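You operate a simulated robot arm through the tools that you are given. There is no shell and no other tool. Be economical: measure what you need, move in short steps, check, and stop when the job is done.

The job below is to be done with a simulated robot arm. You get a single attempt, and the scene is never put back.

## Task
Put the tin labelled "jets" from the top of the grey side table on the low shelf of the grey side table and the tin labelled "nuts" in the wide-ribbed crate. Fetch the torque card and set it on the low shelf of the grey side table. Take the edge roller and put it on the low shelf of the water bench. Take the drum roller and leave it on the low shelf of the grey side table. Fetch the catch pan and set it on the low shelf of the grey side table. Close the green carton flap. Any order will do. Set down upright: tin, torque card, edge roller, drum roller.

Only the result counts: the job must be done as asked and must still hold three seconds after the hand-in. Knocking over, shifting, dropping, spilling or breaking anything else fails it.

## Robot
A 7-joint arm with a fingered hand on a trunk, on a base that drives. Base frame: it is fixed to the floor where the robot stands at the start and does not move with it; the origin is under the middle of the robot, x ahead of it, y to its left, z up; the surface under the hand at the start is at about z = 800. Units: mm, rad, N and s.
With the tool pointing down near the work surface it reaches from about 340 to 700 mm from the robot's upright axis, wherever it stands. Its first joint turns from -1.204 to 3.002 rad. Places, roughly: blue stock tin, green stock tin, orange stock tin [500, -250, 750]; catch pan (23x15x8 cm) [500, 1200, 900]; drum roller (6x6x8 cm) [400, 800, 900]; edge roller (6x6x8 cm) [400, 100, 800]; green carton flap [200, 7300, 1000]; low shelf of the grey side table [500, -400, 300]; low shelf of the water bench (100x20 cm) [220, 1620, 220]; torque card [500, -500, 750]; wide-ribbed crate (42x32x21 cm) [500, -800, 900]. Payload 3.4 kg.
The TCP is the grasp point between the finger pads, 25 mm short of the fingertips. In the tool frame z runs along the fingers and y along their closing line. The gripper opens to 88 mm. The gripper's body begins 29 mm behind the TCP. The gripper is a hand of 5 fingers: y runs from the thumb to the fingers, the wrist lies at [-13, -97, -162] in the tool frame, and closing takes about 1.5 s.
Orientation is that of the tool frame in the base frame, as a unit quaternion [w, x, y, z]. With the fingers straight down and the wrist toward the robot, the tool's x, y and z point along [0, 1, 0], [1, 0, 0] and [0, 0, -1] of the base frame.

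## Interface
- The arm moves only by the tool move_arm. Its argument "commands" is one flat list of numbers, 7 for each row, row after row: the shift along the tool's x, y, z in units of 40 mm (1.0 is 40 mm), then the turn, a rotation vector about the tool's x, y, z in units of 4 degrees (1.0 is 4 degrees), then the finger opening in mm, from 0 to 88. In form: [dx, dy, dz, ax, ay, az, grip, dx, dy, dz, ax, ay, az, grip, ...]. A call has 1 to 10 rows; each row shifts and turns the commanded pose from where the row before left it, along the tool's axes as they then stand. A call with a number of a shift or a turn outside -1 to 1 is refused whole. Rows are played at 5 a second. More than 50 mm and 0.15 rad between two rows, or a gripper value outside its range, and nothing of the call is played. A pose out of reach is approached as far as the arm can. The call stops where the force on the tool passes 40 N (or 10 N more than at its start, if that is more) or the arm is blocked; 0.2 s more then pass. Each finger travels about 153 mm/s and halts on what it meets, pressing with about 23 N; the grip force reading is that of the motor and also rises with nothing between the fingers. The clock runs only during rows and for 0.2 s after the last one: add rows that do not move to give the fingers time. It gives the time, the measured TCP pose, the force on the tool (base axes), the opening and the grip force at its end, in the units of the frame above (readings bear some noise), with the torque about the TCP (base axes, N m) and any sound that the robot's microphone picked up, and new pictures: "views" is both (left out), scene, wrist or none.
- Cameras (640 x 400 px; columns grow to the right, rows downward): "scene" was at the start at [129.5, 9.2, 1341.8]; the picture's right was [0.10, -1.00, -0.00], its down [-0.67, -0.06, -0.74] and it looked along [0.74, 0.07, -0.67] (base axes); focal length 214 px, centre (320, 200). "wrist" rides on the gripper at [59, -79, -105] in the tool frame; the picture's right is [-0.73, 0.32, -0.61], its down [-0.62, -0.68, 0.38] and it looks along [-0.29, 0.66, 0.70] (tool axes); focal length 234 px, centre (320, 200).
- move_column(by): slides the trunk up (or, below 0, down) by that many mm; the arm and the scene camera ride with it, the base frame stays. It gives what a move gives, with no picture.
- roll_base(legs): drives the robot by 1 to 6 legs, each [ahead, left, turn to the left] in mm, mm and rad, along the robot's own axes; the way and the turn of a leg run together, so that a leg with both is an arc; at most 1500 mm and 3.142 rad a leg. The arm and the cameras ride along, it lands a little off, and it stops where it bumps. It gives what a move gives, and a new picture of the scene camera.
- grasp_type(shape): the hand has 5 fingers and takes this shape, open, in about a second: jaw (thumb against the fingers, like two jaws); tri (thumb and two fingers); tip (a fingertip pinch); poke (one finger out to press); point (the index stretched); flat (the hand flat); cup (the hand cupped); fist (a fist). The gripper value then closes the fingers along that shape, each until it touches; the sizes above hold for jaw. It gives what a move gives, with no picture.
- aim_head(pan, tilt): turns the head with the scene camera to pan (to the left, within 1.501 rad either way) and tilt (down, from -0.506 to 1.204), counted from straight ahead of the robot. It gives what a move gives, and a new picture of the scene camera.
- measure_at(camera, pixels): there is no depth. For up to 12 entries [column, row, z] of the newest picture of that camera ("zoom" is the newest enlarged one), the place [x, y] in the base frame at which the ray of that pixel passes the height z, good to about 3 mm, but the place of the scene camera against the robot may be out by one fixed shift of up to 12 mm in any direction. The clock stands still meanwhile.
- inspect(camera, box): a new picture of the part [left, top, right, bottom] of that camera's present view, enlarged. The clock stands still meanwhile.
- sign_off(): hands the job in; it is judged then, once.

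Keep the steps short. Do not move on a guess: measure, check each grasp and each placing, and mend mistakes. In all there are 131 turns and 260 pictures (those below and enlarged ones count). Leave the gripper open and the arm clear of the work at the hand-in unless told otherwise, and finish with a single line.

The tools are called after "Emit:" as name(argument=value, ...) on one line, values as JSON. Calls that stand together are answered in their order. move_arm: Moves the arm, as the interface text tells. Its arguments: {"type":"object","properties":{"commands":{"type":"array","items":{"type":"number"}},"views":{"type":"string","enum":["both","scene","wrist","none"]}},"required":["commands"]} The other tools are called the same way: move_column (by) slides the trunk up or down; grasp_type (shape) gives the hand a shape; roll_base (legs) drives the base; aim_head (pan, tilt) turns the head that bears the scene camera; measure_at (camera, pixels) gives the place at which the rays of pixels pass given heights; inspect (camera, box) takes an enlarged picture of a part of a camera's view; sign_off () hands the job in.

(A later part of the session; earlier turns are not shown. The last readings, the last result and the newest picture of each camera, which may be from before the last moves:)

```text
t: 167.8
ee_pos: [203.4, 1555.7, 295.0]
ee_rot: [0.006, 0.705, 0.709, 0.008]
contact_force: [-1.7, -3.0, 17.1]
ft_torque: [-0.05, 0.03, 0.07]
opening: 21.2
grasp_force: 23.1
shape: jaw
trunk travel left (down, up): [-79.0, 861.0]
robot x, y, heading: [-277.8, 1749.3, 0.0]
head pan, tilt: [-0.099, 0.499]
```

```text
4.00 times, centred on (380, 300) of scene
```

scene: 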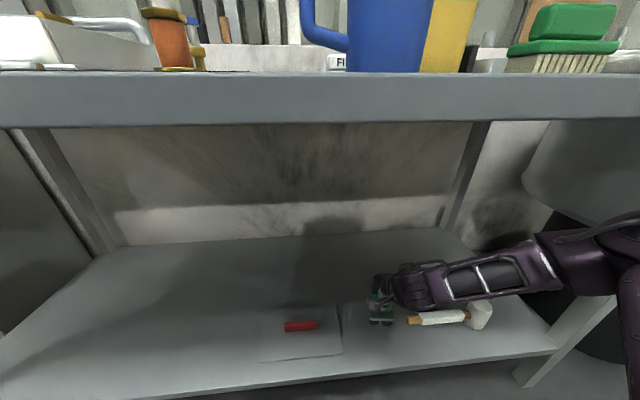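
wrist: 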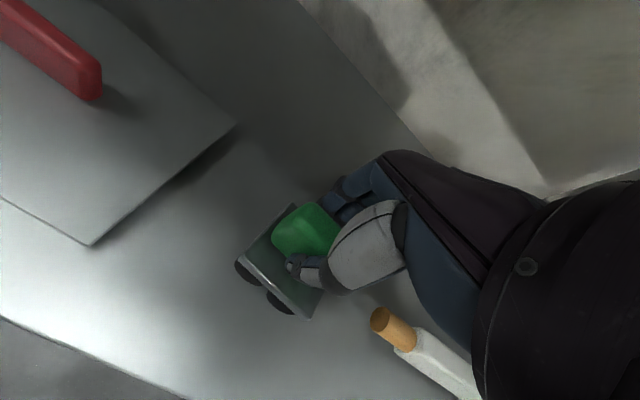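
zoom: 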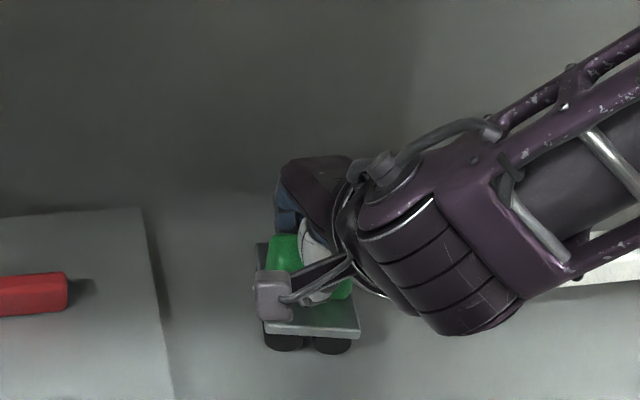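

Touchdown (17 N). Release slowly.

Emit:
move_arm(commands=[0, 0, -0.05, 0, 0, 0, 26, 0, 0, 0, 0, 0, 0, 34, 0, 0, 0, 0, 0, 0, 45, 0, 0, 0, 0, 0, 0, 60, 0, 0, 0, 0, 0, 0, 70, 0, 0, 0, 0, 0, 0, 70], views="wrist")

Emit:
move_arm(commands=[0, 0, -0.7, 0, 0, 0, 70, 0, 0, -1, 0, 0, 0, 70, 0, 0, -1, 0, 0, 0, 70], views="both")

```text
t: 169.2
ee_pos: [203.2, 1558.1, 294.5]
ee_rot: [0.005, 0.705, 0.71, 0.006]
contact_force: [-0.7, 0.3, 0.0]
ft_torque: [0.02, 0.01, -0.01]
opening: 69.9
grasp_force: 0.1
shape: jaw
trunk travel left (down, up): [-79.0, 861.0]
robot x, y, heading: [-275.8, 1749.2, 0.004]
head pan, tilt: [-0.099, 0.499]
```

wrist: 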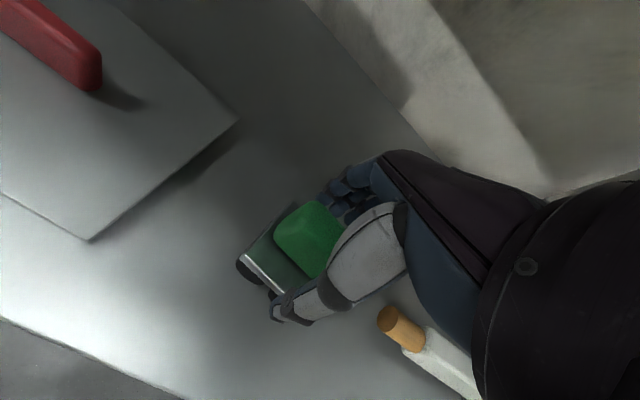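

```text
t: 170.0
ee_pos: [201.4, 1559.9, 402.1]
ee_rot: [0.004, 0.705, 0.709, 0.006]
contact_force: [0.4, 0.0, -0.7]
ft_torque: [0.0, -0.02, -0.02]
opening: 69.9
grasp_force: 0.0
shape: jaw
trunk travel left (down, up): [-79.0, 861.0]
robot x, y, heading: [-275.7, 1751.0, 0.003]
head pan, tilt: [-0.099, 0.499]
```

scene: 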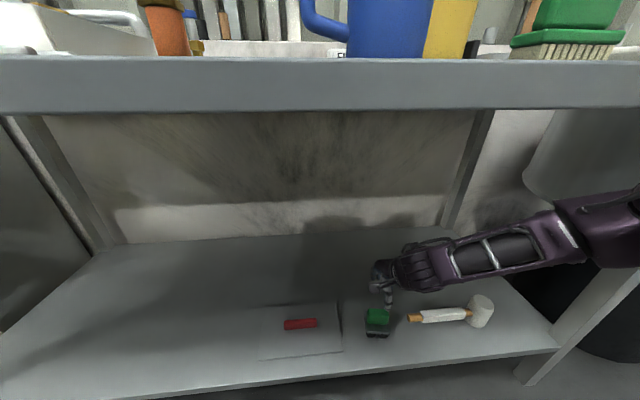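
wrist: 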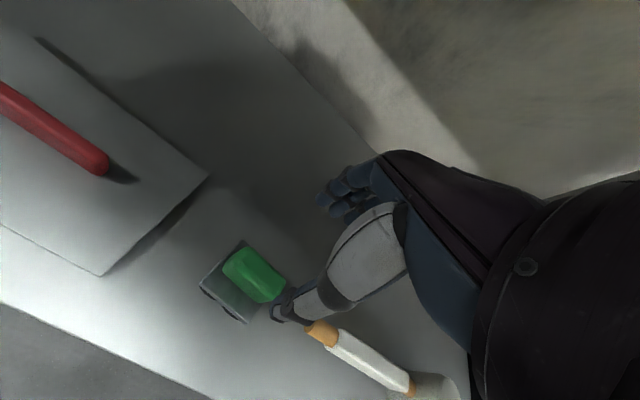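

Edge roller stands upright on the bench's low shelf. Back out, rise, and go look at the catch pan.

Emit:
roll_base(legs=[[-270, 0, 0]])

Emit:
move_column(by=400)

Emit:
move_column(by=340)

Emit:
roll_base(legs=[[0, -360, 0], [230, 0, 0]])

Emit:
aim_head(pan=-0.2, tilt=0.7)

Emit:
inspect(camera="wrist", box=[0, 0, 640, 400])

```text
t: 171.9
ee_pos: [-67.9, 1557.5, 402.1]
ee_rot: [0.003, 0.705, 0.709, 0.005]
contact_force: [0.3, 0.5, 0.7]
ft_torque: [0.0, 0.01, -0.02]
opening: 69.6
grasp_force: 0.1
shape: jaw
trunk travel left (down, up): [-79.0, 861.0]
robot x, y, heading: [-549.2, 1750.7, 0.004]
head pan, tilt: [-0.099, 0.499]
```

scene: 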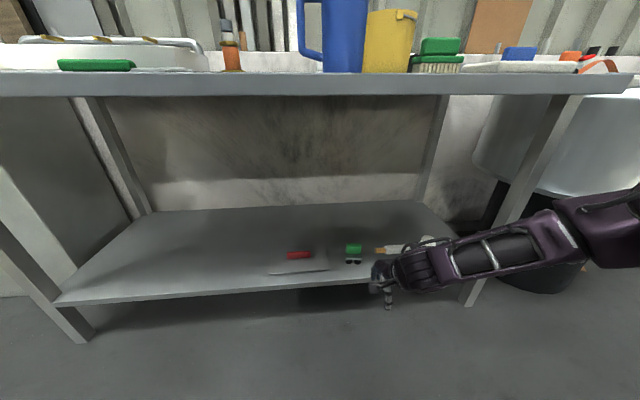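

```text
t: 175.7
ee_pos: [-67.9, 1557.9, 801.3]
ee_rot: [0.004, 0.705, 0.709, 0.006]
contact_force: [0.2, -0.2, -0.2]
ft_torque: [0.01, 0.01, -0.02]
opening: 69.7
grasp_force: 0.0
shape: jaw
trunk travel left (down, up): [-479.0, 461.0]
robot x, y, heading: [-545.9, 1753.2, 0.007]
head pan, tilt: [-0.099, 0.499]
```

```text
t: 179.1
ee_pos: [-66.6, 1557.6, 1142.2]
ee_rot: [0.005, 0.706, 0.708, 0.006]
contact_force: [0.2, 0.3, 0.0]
ft_torque: [0.0, -0.02, -0.02]
opening: 69.8
grasp_force: 0.0
shape: jaw
trunk travel left (down, up): [-819.0, 121.0]
robot x, y, heading: [-547.4, 1749.5, 0.003]
head pan, tilt: [-0.099, 0.499]
```

```text
t: 182.8
ee_pos: [170.1, 1195.1, 1141.2]
ee_rot: [0.004, 0.703, 0.711, 0.005]
contact_force: [0.6, 0.4, 0.1]
ft_torque: [0.02, 0.02, 0.01]
opening: 69.8
grasp_force: 0.1
shape: jaw
trunk travel left (down, up): [-819.0, 121.0]
robot x, y, heading: [-311.1, 1383.3, 0.007]
head pan, tilt: [-0.099, 0.499]
```

scene: 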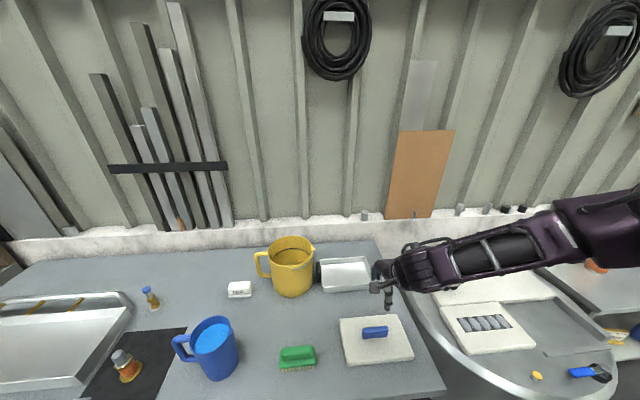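

```text
t: 183.5
ee_pos: [170.6, 1196.2, 1140.5]
ee_rot: [0.004, 0.703, 0.711, 0.005]
contact_force: [-0.4, 0.5, -0.3]
ft_torque: [0.02, -0.03, 0.0]
opening: 69.9
grasp_force: 0.0
shape: jaw
trunk travel left (down, up): [-819.0, 121.0]
robot x, y, heading: [-308.4, 1386.9, 0.005]
head pan, tilt: [-0.201, 0.7]
```

scene: 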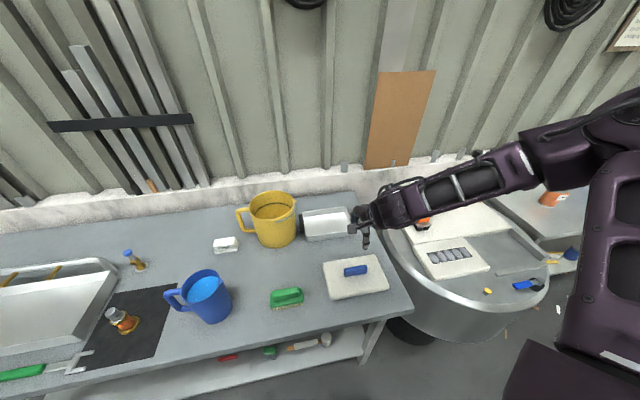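

```text
1.00 times, centred on (320, 200) of wrist (not enlarged: the box is as wide or as high as the picture)
```

zoom: 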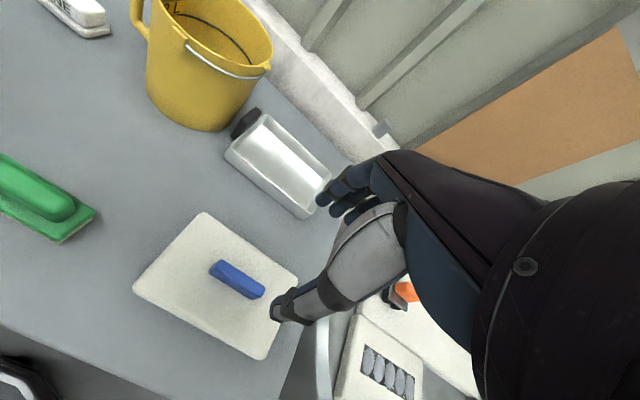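

Emit:
inspect(camera="wrist", box=[200, 85, 360, 235])

Emit:
inspect(camera="scene", box=[230, 170, 390, 270])

```text
2.67 times, centred on (280, 160) of wrist
```

zoom: 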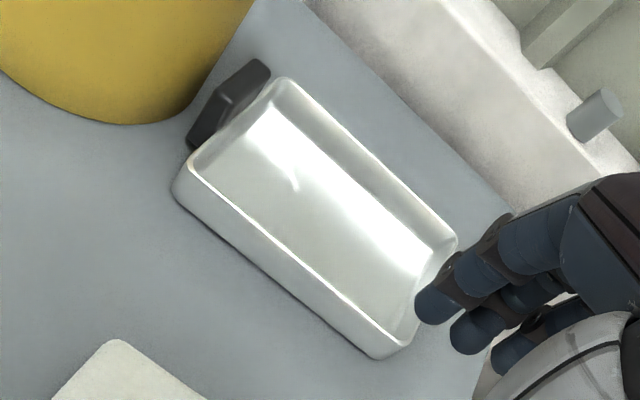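

```text
4.00 times, centred on (310, 220) of scene
```

zoom: 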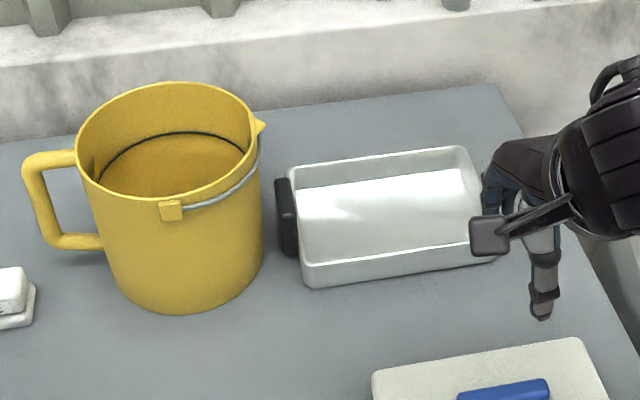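

Emit:
measure_at(camera="zoom", pixels=[[300, 262, 840], [300, 262, 870], [288, 166, 840], [288, 166, 870], [465, 148, 840], [465, 148, 870], [303, 287, 800], [278, 180, 850], [290, 255, 820], [262, 240, 810]])

Emit:
inspect(camera="wrist", box=[200, 85, 360, 235])

Emit:
measure_at(camera="zoom", pixels=[[185, 165, 840], [185, 165, 870], [395, 345, 840], [395, 345, 870], [285, 80, 840], [285, 80, 870], [455, 240, 840], [455, 240, 870], [175, 190, 800], [375, 360, 800], [250, 65, 850], [190, 145, 840]])

```text
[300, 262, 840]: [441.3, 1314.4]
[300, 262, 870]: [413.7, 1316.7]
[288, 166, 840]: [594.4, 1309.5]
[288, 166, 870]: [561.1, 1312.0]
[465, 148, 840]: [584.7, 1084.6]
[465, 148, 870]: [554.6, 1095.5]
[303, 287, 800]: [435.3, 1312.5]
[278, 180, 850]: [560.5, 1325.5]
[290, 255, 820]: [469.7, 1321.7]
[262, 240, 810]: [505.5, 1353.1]
```

```text
2.67 times, centred on (280, 160) of wrist
```

zoom: 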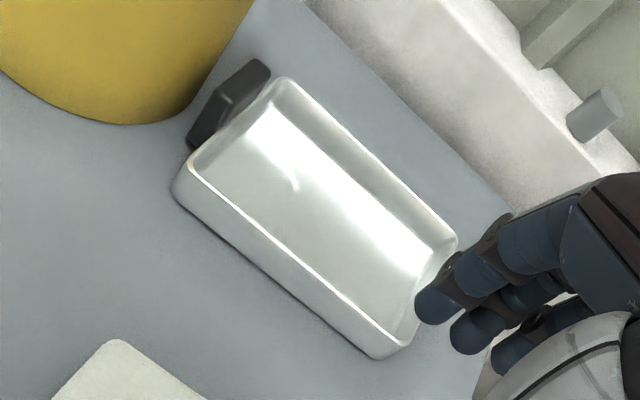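

```text
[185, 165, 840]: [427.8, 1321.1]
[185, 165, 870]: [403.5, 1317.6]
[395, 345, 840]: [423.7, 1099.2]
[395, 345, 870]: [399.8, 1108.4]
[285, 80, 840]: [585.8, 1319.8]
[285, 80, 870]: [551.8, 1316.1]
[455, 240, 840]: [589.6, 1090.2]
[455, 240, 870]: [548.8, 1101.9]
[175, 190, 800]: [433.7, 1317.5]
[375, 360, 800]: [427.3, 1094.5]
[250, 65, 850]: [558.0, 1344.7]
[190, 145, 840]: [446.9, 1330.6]
```

Pan: 222×157 mm, near wall at x≈430, y 1096–1318, rim z≈840. I'll pinch the near wall at y≈1207. Check the white pad's far edge, and drive forward 145.

Emit:
measure_at(camera="zoom", pixels=[[115, 340, 830], [205, 398, 830], [115, 340, 815]])

Emit:
roll_base(legs=[[140, 0, 0]])

Emit:
move_arm(commands=[0.1, 0.8, 0, 0, 0, 0, 50, 0.1, 0.8, 0, 0, 0, 0, 50, 0.1, 0.8, 0, 0, 0, 0, 50], views="none")

Emit:
move_column(by=-240)

Emit:
inspect(camera="wrist", box=[0, 0, 640, 400])

```text
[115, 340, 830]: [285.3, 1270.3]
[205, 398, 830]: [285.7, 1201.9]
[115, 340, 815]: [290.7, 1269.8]
```

```text
t: 184.8
ee_pos: [310.2, 1195.4, 1141.7]
ee_rot: [0.005, 0.703, 0.711, 0.006]
contact_force: [0.5, 0.2, 1.3]
ft_torque: [-0.01, -0.02, 0.01]
opening: 69.7
grasp_force: 0.1
shape: jaw
trunk travel left (down, up): [-819.0, 121.0]
robot x, y, heading: [-167.6, 1383.6, 0.009]
head pan, tilt: [-0.201, 0.7]
```

scene: 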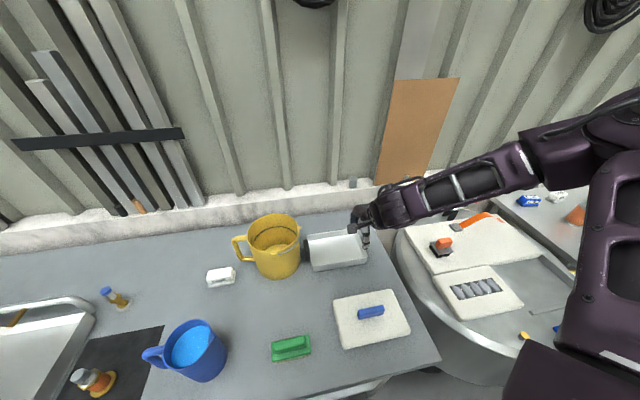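

```text
t: 185.6
ee_pos: [407.2, 1208.6, 1142.4]
ee_rot: [0.003, 0.703, 0.711, 0.005]
contact_force: [0.7, -0.7, -0.3]
ft_torque: [0.01, 0.0, -0.01]
opening: 50.3
grasp_force: 0.0
shape: jaw
trunk travel left (down, up): [-819.0, 121.0]
robot x, y, heading: [-169.9, 1384.2, 0.005]
head pan, tilt: [-0.201, 0.7]
```

```text
t: 188.1
ee_pos: [405.2, 1209.2, 903.2]
ee_rot: [0.004, 0.703, 0.711, 0.006]
contact_force: [-0.6, 0.4, 0.0]
ft_torque: [-0.01, 0.0, 0.0]
opening: 50.2
grasp_force: 0.1
shape: jaw
trunk travel left (down, up): [-579.0, 361.0]
robot x, y, heading: [-168.9, 1384.7, 0.008]
head pan, tilt: [-0.201, 0.7]
```

```text
1.00 times, centred on (320, 200) of wrist (not enlarged: the box is as wide or as high as the picture)
```

zoom: 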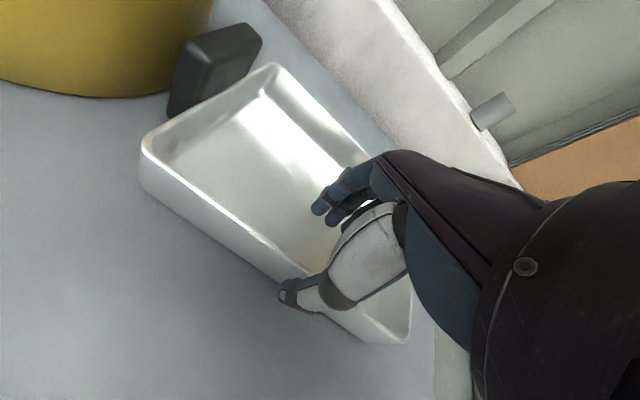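

Emit:
measure_at(camera="zoom", pixels=[[148, 150, 840], [138, 185, 800], [408, 322, 840], [400, 343, 800], [240, 228, 840], [245, 220, 840], [270, 66, 840]])

```text
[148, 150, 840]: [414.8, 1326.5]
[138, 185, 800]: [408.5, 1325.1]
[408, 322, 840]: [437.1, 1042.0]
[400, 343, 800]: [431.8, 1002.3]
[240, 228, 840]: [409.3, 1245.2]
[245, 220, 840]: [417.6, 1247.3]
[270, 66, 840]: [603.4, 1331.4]
```

Re-triangulating: bench top is z≈850, pan rim ≈882, near wall x≈395. Thumb is outside, fingers inside. Shift −7 mm and descend to z≈884.

Emit:
move_arm(commands=[0, -0.18, 0, 0, 0, 0, 50, 0, 0, 0.25, 0, 0, 0, 50, 0, 0, 0.2, 0, 0, 0, 50], views="both")

Emit:
inspect(camera="wrist", box=[200, 170, 440, 350])

```text
t: 188.9
ee_pos: [398.5, 1209.7, 884.1]
ee_rot: [0.003, 0.703, 0.711, 0.006]
contact_force: [0.2, -0.2, 0.1]
ft_torque: [0.0, -0.01, -0.01]
opening: 50.3
grasp_force: 0.0
shape: jaw
trunk travel left (down, up): [-579.0, 361.0]
robot x, y, heading: [-170.1, 1384.5, 0.005]
head pan, tilt: [-0.201, 0.7]
```

scene: 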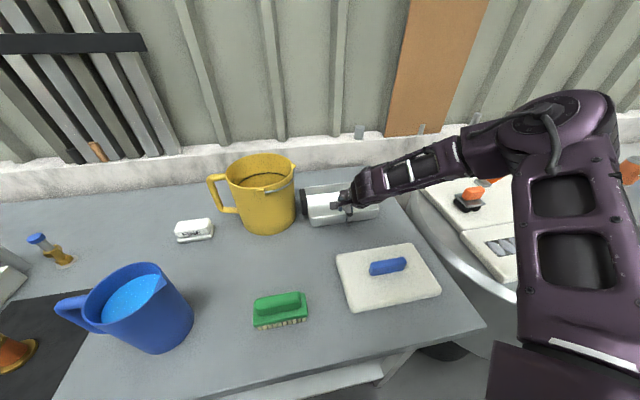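
wrist: 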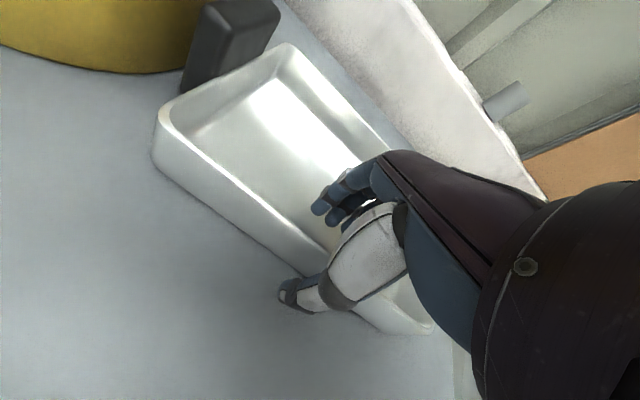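

```text
2.22 times, centred on (320, 260) of wrist
```

zoom: 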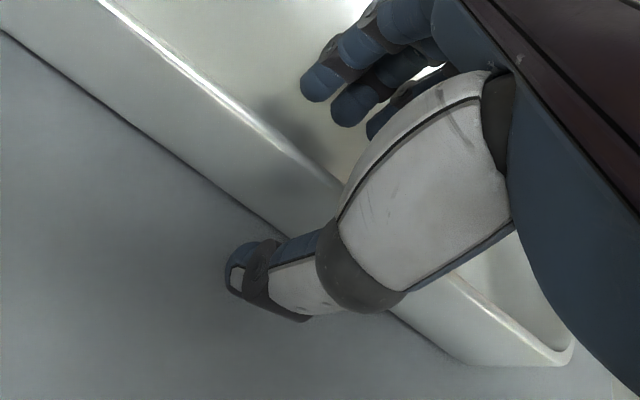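

Emit:
move_arm(commands=[0, 0, 0.12, 0, 0, 0, 50, 0, 0, 0.12, 0, 0, 0, 50], views="none")

```text
t: 189.5
ee_pos: [397.9, 1208.9, 877.2]
ee_rot: [0.007, 0.703, 0.711, 0.009]
contact_force: [1.4, -2.4, 16.8]
ft_torque: [0.03, -0.58, -0.07]
opening: 50.2
grasp_force: 0.0
shape: jaw
trunk travel left (down, up): [-579.0, 361.0]
robot x, y, heading: [-169.4, 1385.5, 0.003]
head pan, tilt: [-0.201, 0.7]
```

Touched bottom at z≈877. Back up 4 mm and close.

Emit:
move_arm(commands=[0, 0, -0.1, 0, 0, 0, 50, 0, 0, 0, 0, 0, 0, 20, 0, 0, 0, 0, 0, 0, 0, 0, 0, 0, 0, 0, 0, 0, 0, 0, 0, 0, 0, 0, 0, 0, 0, 0, 0, 0, 0, 0, 0, 0, 0, 0, 0, 0, 0], views="wrist")

Emit:
move_column(by=15)

Emit:
inspect(camera="wrist", box=[0, 0, 640, 400])

```text
t: 191.1
ee_pos: [398.3, 1208.6, 878.2]
ee_rot: [0.004, 0.703, 0.711, 0.006]
contact_force: [0.0, -0.1, 0.1]
ft_torque: [0.03, -0.01, 0.07]
opening: 11.3
grasp_force: 22.8
shape: jaw
trunk travel left (down, up): [-579.0, 361.0]
robot x, y, heading: [-168.4, 1385.1, 0.004]
head pan, tilt: [-0.201, 0.7]
```

wrist: 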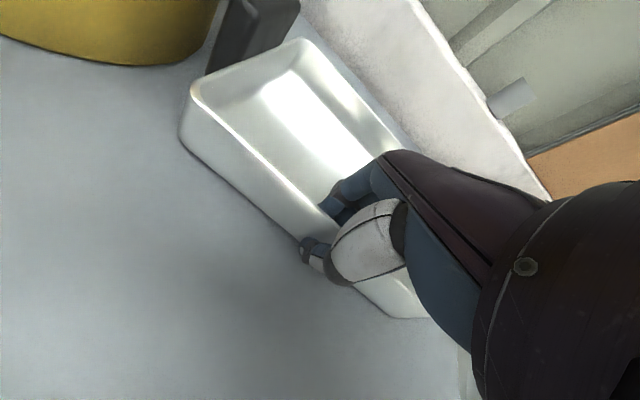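

```text
t: 191.7
ee_pos: [399.7, 1208.3, 894.6]
ee_rot: [0.004, 0.704, 0.71, 0.006]
contact_force: [0.2, 0.8, -1.0]
ft_torque: [0.03, -0.01, 0.07]
opening: 11.3
grasp_force: 23.0
shape: jaw
trunk travel left (down, up): [-594.0, 346.0]
robot x, y, heading: [-166.8, 1389.8, 0.006]
head pan, tilt: [-0.201, 0.7]
```

```text
1.00 times, centred on (320, 200) of wrist (not enlarged: the box is as wide or as high as the picture)
```

zoom: 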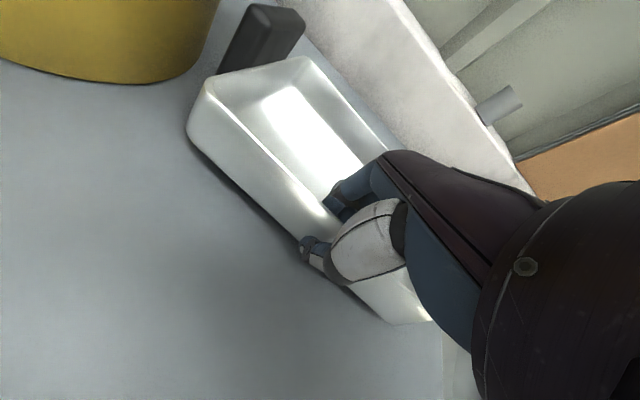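

Emit:
move_column(by=60)

Emit:
aim_head(pan=-0.2, tilt=0.7)

Emit:
inspect(camera="wrist", box=[0, 0, 640, 400])

```text
t: 192.7
ee_pos: [399.4, 1208.5, 953.3]
ee_rot: [0.004, 0.703, 0.711, 0.004]
contact_force: [-0.5, -0.3, -2.0]
ft_torque: [-0.01, 0.21, 0.02]
opening: 11.0
grasp_force: 22.9
shape: jaw
trunk travel left (down, up): [-654.0, 286.0]
robot x, y, heading: [-172.5, 1383.4, 0.009]
head pan, tilt: [-0.201, 0.7]
```

```text
t: 193.3
ee_pos: [399.7, 1208.5, 953.7]
ee_rot: [0.004, 0.703, 0.711, 0.006]
contact_force: [0.5, 0.1, -2.3]
ft_torque: [-0.03, 0.21, 0.02]
opening: 11.1
grasp_force: 22.9
shape: jaw
trunk travel left (down, up): [-654.0, 286.0]
robot x, y, heading: [-169.0, 1388.8, 0.007]
head pan, tilt: [-0.201, 0.7]
```

scene: 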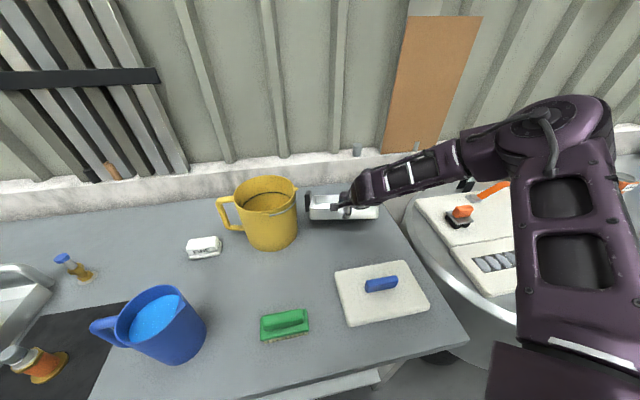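

```text
1.00 times, centred on (320, 200) of wrist (not enlarged: the box is as wide or as high as the picture)
```

zoom: 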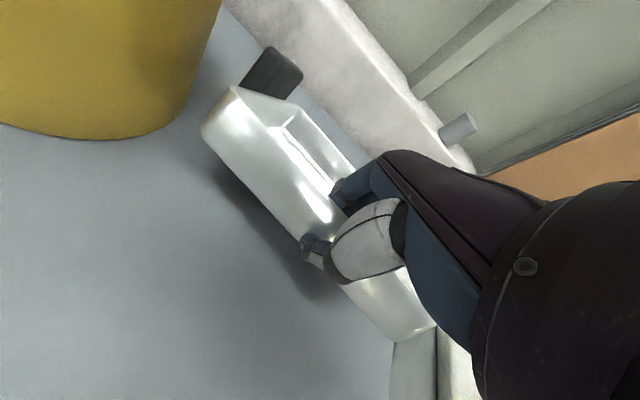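

The pan hangs with its far side dipping (empty, ~0.2 kg); it will level itself when pressed on the shelf. Raise 280, pull the arm in, and drive back to the side table.

Emit:
move_column(by=280)

Emit:
move_arm(commands=[0, -1, 0, 0, 0, 0, 0, 0, -1, 0, 0, 0, 0, 0, 0, -0.9, 0, 0, 0, 0, 0], views="none")

Emit:
roll_base(legs=[[-270, 0, 0], [0, -1220, 0]])

```text
t: 196.2
ee_pos: [399.0, 1208.3, 1233.0]
ee_rot: [0.004, 0.703, 0.711, 0.005]
contact_force: [-0.2, -0.2, -2.5]
ft_torque: [0.01, 0.25, 0.03]
opening: 10.8
grasp_force: 22.9
shape: jaw
trunk travel left (down, up): [-934.0, 6.0]
robot x, y, heading: [-169.0, 1383.5, 0.008]
head pan, tilt: [-0.201, 0.7]
```

```text
t: 197.0
ee_pos: [284.5, 1204.9, 1232.2]
ee_rot: [0.004, 0.703, 0.711, 0.007]
contact_force: [-0.3, 0.1, -2.2]
ft_torque: [-0.03, 0.21, -0.03]
opening: 11.0
grasp_force: 22.7
shape: jaw
trunk travel left (down, up): [-934.0, 6.0]
robot x, y, heading: [-169.5, 1384.7, 0.007]
head pan, tilt: [-0.201, 0.7]
```

```text
t: 204.6
ee_pos: [34.8, -8.0, 1231.9]
ee_rot: [0.005, 0.699, 0.715, 0.005]
contact_force: [0.5, 0.3, -3.3]
ft_torque: [-0.04, 0.2, 0.01]
opening: 10.7
grasp_force: 23.0
shape: jaw
trunk travel left (down, up): [-934.0, 6.0]
robot x, y, heading: [-419.9, 167.9, 0.019]
head pan, tilt: [-0.201, 0.7]
```

scene: 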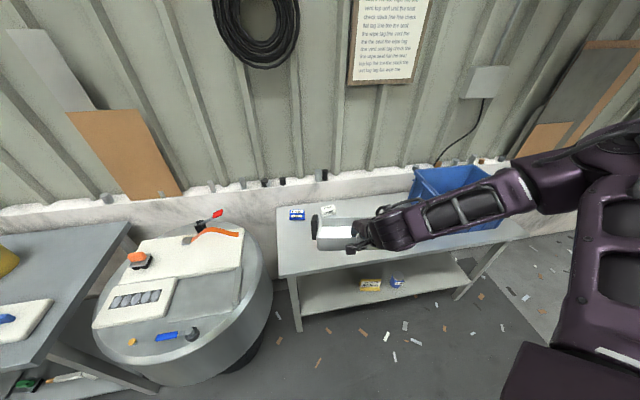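

Emit:
roll_base(legs=[[-15, -22, -0.019]])

Emit:
move_column(by=-400)

Emit:
move_column(by=-360)

Emit:
aim_head(pan=-0.1, tilt=0.6)

Emit:
inspect(camera="wrist", box=[0, 0, 640, 400])

```text
t: 205.4
ee_pos: [21.4, -34.0, 1231.9]
ee_rot: [0.004, 0.706, 0.708, 0.003]
contact_force: [0.6, 0.5, -1.9]
ft_torque: [-0.05, 0.22, -0.01]
opening: 10.8
grasp_force: 23.0
shape: jaw
trunk travel left (down, up): [-934.0, 6.0]
robot x, y, heading: [-436.3, 146.1, -0.0]
head pan, tilt: [-0.201, 0.7]
```

scene: 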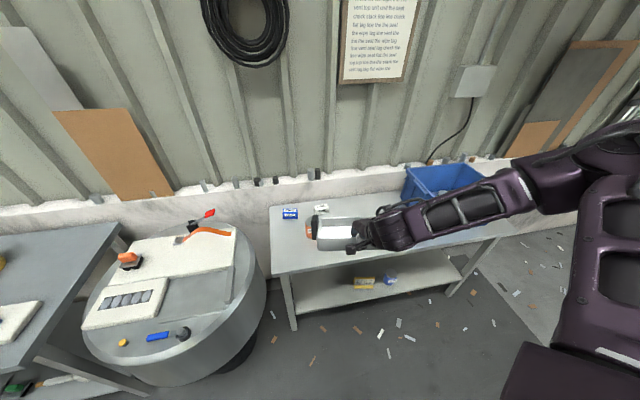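

```text
t: 209.3
ee_pos: [17.1, -38.0, 832.5]
ee_rot: [0.005, 0.705, 0.709, 0.005]
contact_force: [0.2, -0.2, -2.7]
ft_torque: [-0.01, 0.18, -0.01]
opening: 10.8
grasp_force: 23.0
shape: jaw
trunk travel left (down, up): [-534.0, 406.0]
robot x, y, heading: [-435.7, 145.9, -0.002]
head pan, tilt: [-0.201, 0.7]
```

```text
t: 212.8
ee_pos: [17.9, -38.9, 471.6]
ee_rot: [0.004, 0.706, 0.708, 0.006]
contact_force: [0.7, -1.0, -3.0]
ft_torque: [-0.05, 0.22, 0.02]
opening: 10.7
grasp_force: 23.3
shape: jaw
trunk travel left (down, up): [-174.0, 766.0]
robot x, y, heading: [-435.3, 143.7, 0.002]
head pan, tilt: [-0.201, 0.7]
```

```text
t: 213.4
ee_pos: [18.8, -39.9, 470.6]
ee_rot: [0.004, 0.706, 0.708, 0.006]
contact_force: [0.7, 0.2, -2.1]
ft_torque: [0.01, 0.24, 0.0]
opening: 11.0
grasp_force: 22.2
shape: jaw
trunk travel left (down, up): [-174.0, 766.0]
robot x, y, heading: [-433.2, 145.9, -0.002]
head pan, tilt: [-0.099, 0.6]
```

scene: 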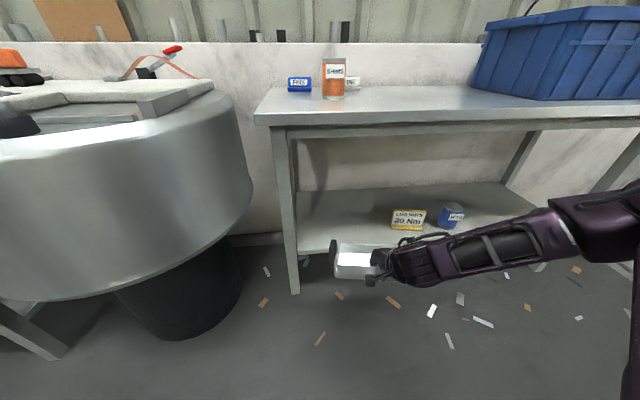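

```text
1.00 times, centred on (320, 200) of wrist (not enlarged: the box is as wide or as high as the picture)
```

zoom: 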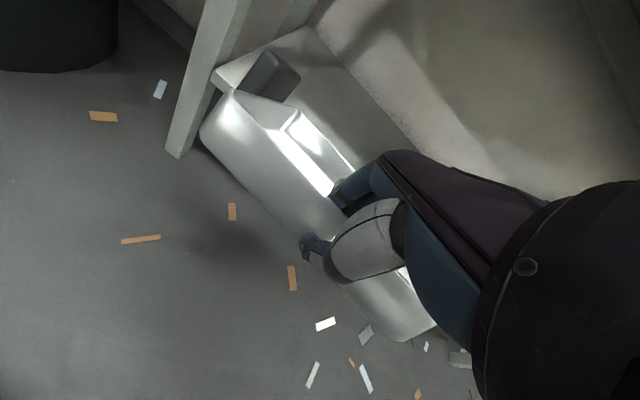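

Emit:
measure_at(camera="scene", pixels=[[299, 250, 300], [300, 285, 30], [395, 228, 300], [426, 230, 300]])

Emit:
roll_base(legs=[[200, 0, 0]])

```text
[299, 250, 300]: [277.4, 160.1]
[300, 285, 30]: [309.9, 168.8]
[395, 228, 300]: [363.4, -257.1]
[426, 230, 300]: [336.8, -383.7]
```

```text
t: 215.0
ee_pos: [215.3, -41.0, 471.9]
ee_rot: [0.004, 0.708, 0.707, 0.005]
contact_force: [1.0, -0.3, -2.4]
ft_torque: [-0.01, 0.2, -0.02]
opening: 10.9
grasp_force: 23.3
shape: jaw
trunk travel left (down, up): [-174.0, 766.0]
robot x, y, heading: [-236.7, 145.0, -0.006]
head pan, tilt: [-0.099, 0.6]
```

scene: 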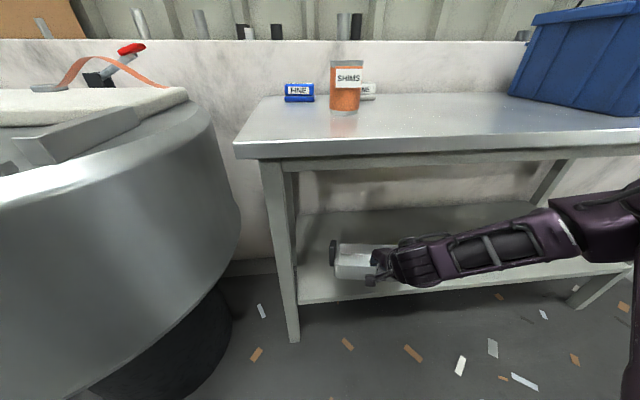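

Emit:
roll_base(legs=[[100, 0, 0]])

Emit:
move_arm(commands=[0, 0, 1, 0, 0, 0, 0], views="both")

```text
t: 216.2
ee_pos: [313.2, -42.7, 471.6]
ee_rot: [0.004, 0.708, 0.706, 0.005]
contact_force: [0.5, -0.5, -2.9]
ft_torque: [0.01, 0.22, -0.01]
opening: 10.8
grasp_force: 23.5
shape: jaw
trunk travel left (down, up): [-174.0, 766.0]
robot x, y, heading: [-138.8, 141.2, -0.006]
head pan, tilt: [-0.099, 0.6]
```

scene: 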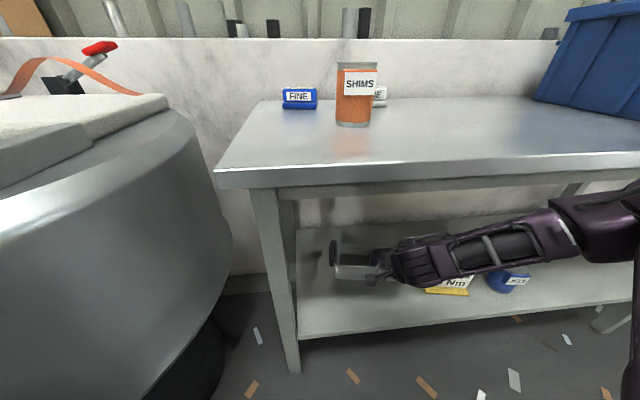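

```text
t: 216.6
ee_pos: [313.2, -42.7, 434.2]
ee_rot: [0.003, 0.708, 0.706, 0.006]
contact_force: [-0.7, 0.1, -1.7]
ft_torque: [-0.02, 0.19, -0.02]
opening: 10.6
grasp_force: 22.5
shape: jaw
trunk travel left (down, up): [-174.0, 766.0]
robot x, y, heading: [-139.0, 142.8, -0.008]
head pan, tilt: [-0.099, 0.6]
```

scene: 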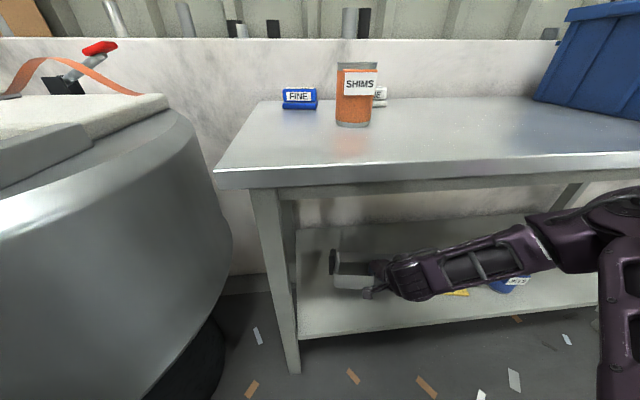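
wrist: 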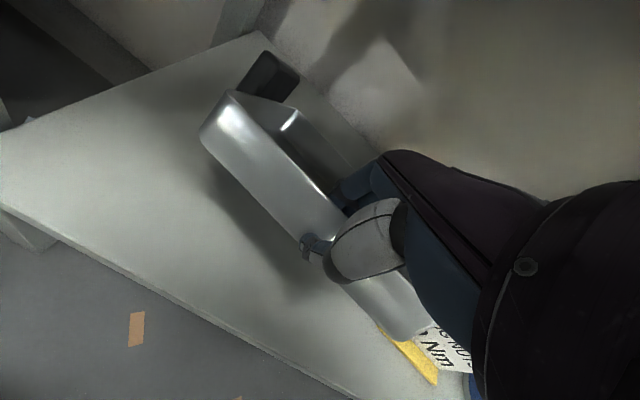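

Emit:
move_column(by=-40)

Emit:
move_column(by=-30)

Emit:
move_column(by=-20)

Emit:
inspect(camera="wrist", box=[0, 0, 640, 400])

```text
t: 217.4
ee_pos: [311.9, -41.4, 393.5]
ee_rot: [0.004, 0.708, 0.706, 0.006]
contact_force: [0.9, -0.1, -2.1]
ft_torque: [0.03, 0.12, 0.01]
opening: 10.9
grasp_force: 23.4
shape: jaw
trunk travel left (down, up): [-134.0, 806.0]
robot x, y, heading: [-138.4, 145.2, -0.004]
head pan, tilt: [-0.099, 0.6]
```

```text
t: 218.2
ee_pos: [312.5, -42.5, 364.4]
ee_rot: [0.004, 0.709, 0.705, 0.005]
contact_force: [0.5, 0.0, -0.5]
ft_torque: [0.04, -0.04, 0.05]
opening: 10.5
grasp_force: 23.4
shape: jaw
trunk travel left (down, up): [-104.0, 836.0]
robot x, y, heading: [-138.1, 140.6, -0.003]
head pan, tilt: [-0.099, 0.6]
```

```text
t: 218.8
ee_pos: [313.5, -42.9, 342.5]
ee_rot: [0.003, 0.709, 0.706, 0.006]
contact_force: [1.2, 0.7, -0.7]
ft_torque: [0.05, -0.06, 0.03]
opening: 10.6
grasp_force: 23.7
shape: jaw
trunk travel left (down, up): [-84.0, 856.0]
robot x, y, heading: [-136.4, 142.2, -0.005]
head pan, tilt: [-0.099, 0.6]
```

```text
1.00 times, centred on (320, 200) of wrist (not enlarged: the box is as wide or as high as the picture)
```

zoom: 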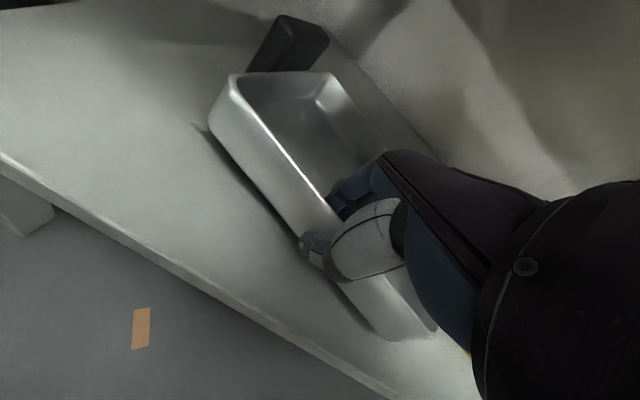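

It levels as predicted. Go down 13 more and check.

Emit:
move_column(by=-11)

Emit:
move_column(by=-4)

Emit:
inspect(camera="wrist", box=[0, 0, 640, 400])

```text
t: 219.4
ee_pos: [313.0, -42.4, 331.3]
ee_rot: [0.005, 0.708, 0.706, 0.006]
contact_force: [0.5, -0.4, -0.6]
ft_torque: [0.01, -0.04, 0.04]
opening: 10.6
grasp_force: 23.0
shape: jaw
trunk travel left (down, up): [-73.0, 867.0]
robot x, y, heading: [-138.9, 148.8, -0.005]
head pan, tilt: [-0.099, 0.6]
```

```text
t: 219.9
ee_pos: [312.1, -42.6, 329.2]
ee_rot: [0.006, 0.708, 0.706, 0.007]
contact_force: [-0.2, 0.1, 3.7]
ft_torque: [-0.02, -0.08, 0.03]
opening: 11.0
grasp_force: 22.9
shape: jaw
trunk travel left (down, up): [-69.0, 871.0]
robot x, y, heading: [-139.8, 144.7, -0.005]
head pan, tilt: [-0.099, 0.6]
```

```text
1.00 times, centred on (320, 200) of wrist (not enlarged: the box is as wide or as high as the picture)
```

zoom: 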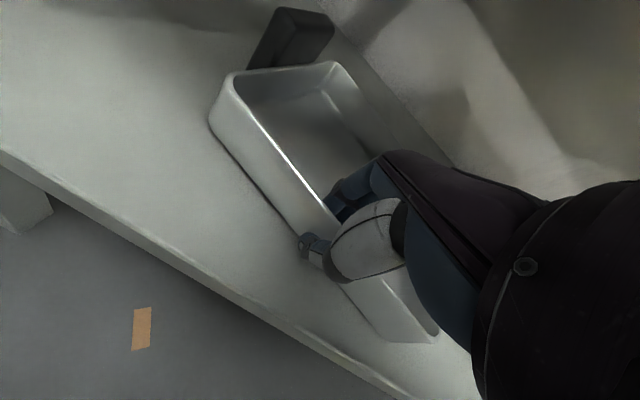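

Pan sits flat. Open and rise straight up.

Emit:
move_arm(commands=[0, 0, 0, 0, 0, 0, 20, 0, 0, 0, 0, 0, 0, 35, 0, 0, 0, 0, 0, 0, 50, 0, 0, 0, 0, 0, 0, 50, 0, 0, -0.5, 0, 0, 0, 50, 0, 0, -0.9, 0, 0, 0, 50, 0, 0, -1, 0, 0, 0, 50], views="both")

```text
t: 221.6
ee_pos: [312.7, -42.8, 423.8]
ee_rot: [0.004, 0.707, 0.707, 0.005]
contact_force: [-0.4, 0.8, 0.1]
ft_torque: [0.0, 0.01, 0.01]
opening: 49.6
grasp_force: 0.1
shape: jaw
trunk travel left (down, up): [-69.0, 871.0]
robot x, y, heading: [-141.1, 139.3, -0.004]
head pan, tilt: [-0.099, 0.6]
```

scene: 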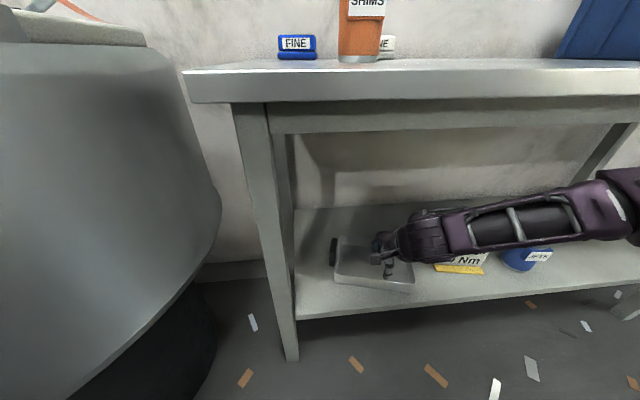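
wrist: 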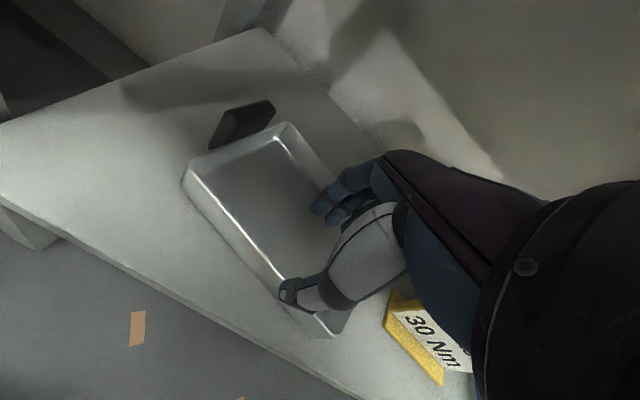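

Pan is placed. Back out, rise, and go toward the drum roller.

Emit:
roll_base(legs=[[-290, 0, 0]])

Emit:
move_column(by=400)

Emit:
move_column(by=370)

Emit:
roll_base(legs=[[0, 830, 0], [150, 0, 0]])

Emit:
inspect(camera="wrist", box=[0, 0, 640, 400])

```text
t: 223.5
ee_pos: [25.5, -40.5, 423.9]
ee_rot: [0.005, 0.708, 0.706, 0.005]
contact_force: [0.9, -0.5, -0.1]
ft_torque: [-0.02, 0.0, 0.03]
opening: 49.8
grasp_force: 0.1
shape: jaw
trunk travel left (down, up): [-69.0, 871.0]
robot x, y, heading: [-424.2, 144.5, -0.008]
head pan, tilt: [-0.099, 0.6]
```

scene: 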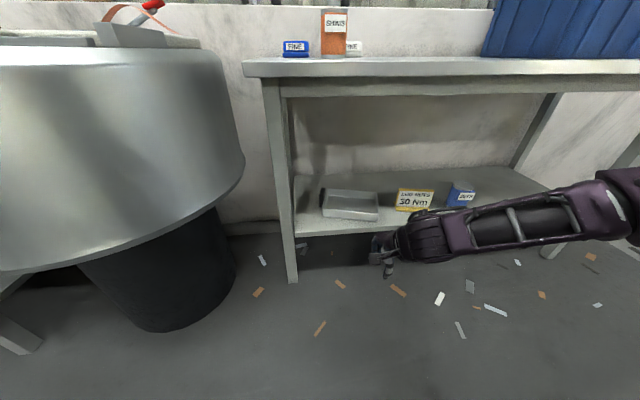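

```text
t: 227.4
ee_pos: [26.7, -41.7, 822.9]
ee_rot: [0.004, 0.708, 0.706, 0.005]
contact_force: [0.1, -0.5, -0.3]
ft_torque: [0.01, 0.02, -0.01]
opening: 49.7
grasp_force: 0.1
shape: jaw
trunk travel left (down, up): [-469.0, 471.0]
robot x, y, heading: [-423.1, 145.1, -0.01]
head pan, tilt: [-0.099, 0.6]
```

```text
t: 230.9
ee_pos: [26.5, -40.1, 1193.9]
ee_rot: [0.004, 0.708, 0.706, 0.006]
contact_force: [1.1, -0.4, 0.2]
ft_torque: [-0.03, -0.02, 0.0]
opening: 49.5
grasp_force: 0.0
shape: jaw
trunk travel left (down, up): [-839.0, 101.0]
robot x, y, heading: [-420.3, 152.2, -0.004]
head pan, tilt: [-0.099, 0.6]
```

```text
t: 236.4
ee_pos: [181.6, 799.1, 1194.7]
ee_rot: [0.004, 0.704, 0.71, 0.006]
contact_force: [-0.5, 0.5, -0.3]
ft_torque: [-0.02, 0.0, -0.02]
opening: 49.7
grasp_force: 0.1
shape: jaw
trunk travel left (down, up): [-839.0, 101.0]
robot x, y, heading: [-272.3, 984.1, 0.002]
head pan, tilt: [-0.099, 0.6]
```

scene: 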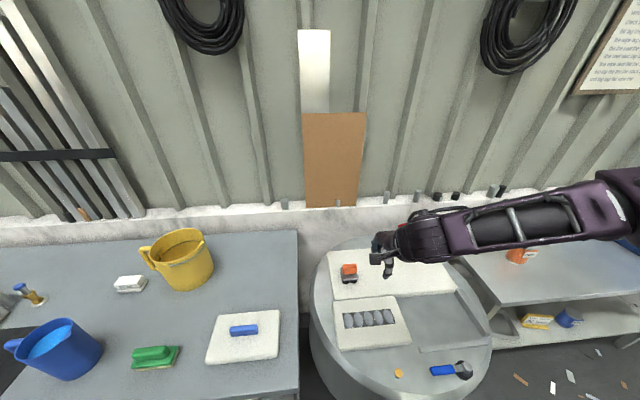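

```text
1.00 times, centred on (320, 200) of wrist (not enlarged: the box is as wide or as high as the picture)
```

zoom: 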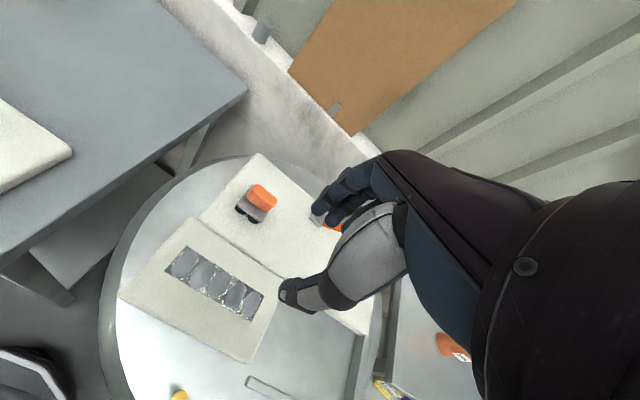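

Emit:
inspect(camera="scene", box=[320, 250, 400, 300])

Emit:
measure_at(camera="scene", pixels=[[349, 269, 900], [349, 269, 950], [349, 269, 980], [331, 251, 900], [360, 297, 900], [360, 297, 850]])

Emit:
inspect(camera="wrist", box=[210, 160, 306, 232])

```text
8.00 times, centred on (360, 275) of scene
```

zoom: 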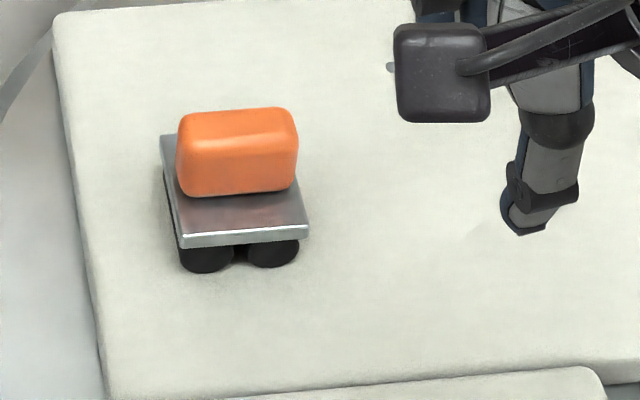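

```text
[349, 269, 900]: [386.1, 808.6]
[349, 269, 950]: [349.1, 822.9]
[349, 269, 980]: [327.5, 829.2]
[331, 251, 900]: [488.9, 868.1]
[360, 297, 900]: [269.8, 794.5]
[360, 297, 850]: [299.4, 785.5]
```

```text
5.56 times, centred on (258, 196) of wrist
```

zoom: 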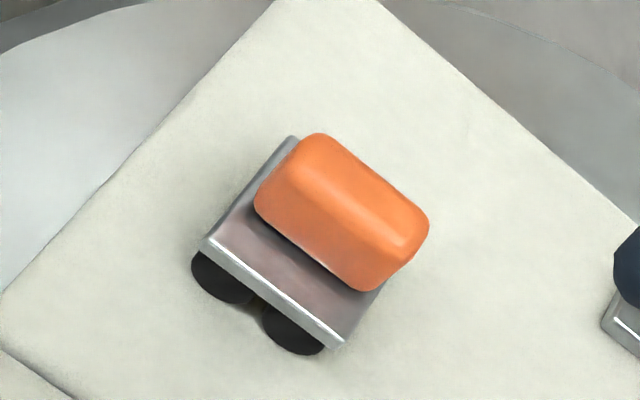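

Emit:
measure_at(camera="zoom", pixels=[[350, 205, 900], [350, 205, 950], [350, 205, 980], [317, 138, 960], [425, 222, 960], [203, 245, 920], [338, 345, 920], [203, 245, 900], [338, 345, 900], [315, 352, 880]])

Emit:
measure_at(camera="scene", pixels=[[349.5, 267.5, 940], [349.5, 267.5, 960], [342.6, 280.5, 900], [342.6, 280.5, 920], [358.3, 279, 900], [358.3, 279, 920]])

```text
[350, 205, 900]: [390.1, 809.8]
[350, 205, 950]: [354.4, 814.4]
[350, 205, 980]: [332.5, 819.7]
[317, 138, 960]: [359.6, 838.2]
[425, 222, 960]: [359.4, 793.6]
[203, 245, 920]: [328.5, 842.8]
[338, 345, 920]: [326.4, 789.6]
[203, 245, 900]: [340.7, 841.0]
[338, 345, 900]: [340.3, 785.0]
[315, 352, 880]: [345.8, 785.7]
```

```text
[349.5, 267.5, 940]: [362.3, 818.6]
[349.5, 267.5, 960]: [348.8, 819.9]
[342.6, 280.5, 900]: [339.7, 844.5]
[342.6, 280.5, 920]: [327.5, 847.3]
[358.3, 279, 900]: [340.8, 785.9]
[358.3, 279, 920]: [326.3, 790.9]
```

Bar is parallel to y (yaw 0). Rays were near-parallel, so height is uncertain (top ≈910–930). Move closer and re-triangulate.

Emit:
roll_base(legs=[[90, 0, 0]])

Emit:
move_arm(commands=[0.15, 0.9, 0, 0, 0, 0, 88, 0.15, 0.7, 0, 0, 0, 0, 88], views="none")

Emit:
move_column(by=-170)

Emit:
inspect(camera="wrist", box=[180, 140, 372, 260])

```text
t: 237.5
ee_pos: [271.9, 800.6, 1194.6]
ee_rot: [0.005, 0.703, 0.711, 0.006]
contact_force: [-0.3, 0.1, 0.1]
ft_torque: [-0.02, 0.01, 0.0]
opening: 49.6
grasp_force: 0.1
shape: jaw
trunk travel left (down, up): [-839.0, 101.0]
robot x, y, heading: [-180.7, 981.1, 0.009]
head pan, tilt: [-0.099, 0.6]
```

scene: 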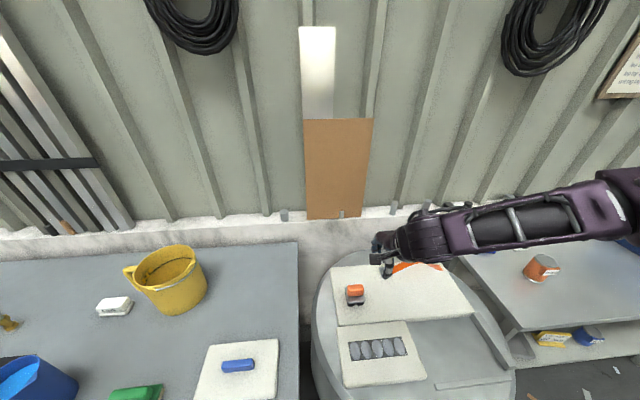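

```text
t: 238.1
ee_pos: [337.3, 815.6, 1194.2]
ee_rot: [0.004, 0.703, 0.711, 0.005]
contact_force: [0.4, -1.4, -0.5]
ft_torque: [0.01, 0.02, 0.01]
opening: 87.9
grasp_force: 0.0
shape: jaw
trunk travel left (down, up): [-839.0, 101.0]
robot x, y, heading: [-181.7, 981.5, 0.007]
head pan, tilt: [-0.099, 0.6]
```

```text
t: 240.0
ee_pos: [335.7, 814.6, 1025.1]
ee_rot: [0.005, 0.704, 0.71, 0.005]
contact_force: [1.1, -0.4, 0.0]
ft_torque: [-0.01, -0.02, -0.03]
opening: 87.9
grasp_force: 0.1
shape: jaw
trunk travel left (down, up): [-669.0, 271.0]
robot x, y, heading: [-178.6, 983.7, 0.001]
head pan, tilt: [-0.099, 0.6]
```

```text
3.33 times, centred on (276, 200) of wrist
```

zoom: 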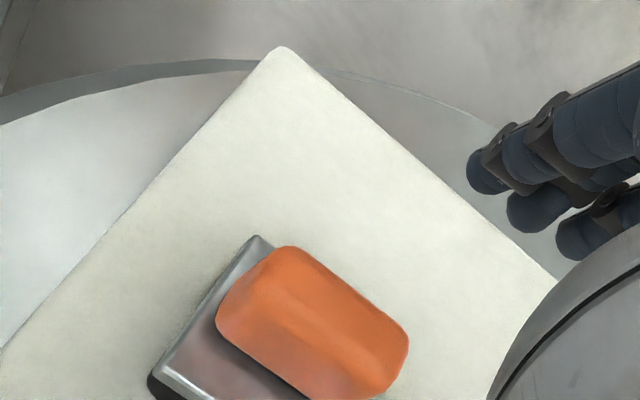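

Emit:
measure_at(camera="zoom", pixels=[[312, 315, 900], [312, 315, 930], [290, 248, 900], [290, 248, 930], [408, 340, 900], [408, 340, 930], [158, 372, 880], [257, 237, 880], [220, 310, 900]])

```text
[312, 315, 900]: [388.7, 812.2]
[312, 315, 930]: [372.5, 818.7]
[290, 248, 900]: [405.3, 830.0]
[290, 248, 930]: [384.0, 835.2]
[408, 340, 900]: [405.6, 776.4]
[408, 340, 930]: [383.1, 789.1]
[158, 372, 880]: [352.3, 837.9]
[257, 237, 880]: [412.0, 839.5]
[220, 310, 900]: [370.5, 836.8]
```

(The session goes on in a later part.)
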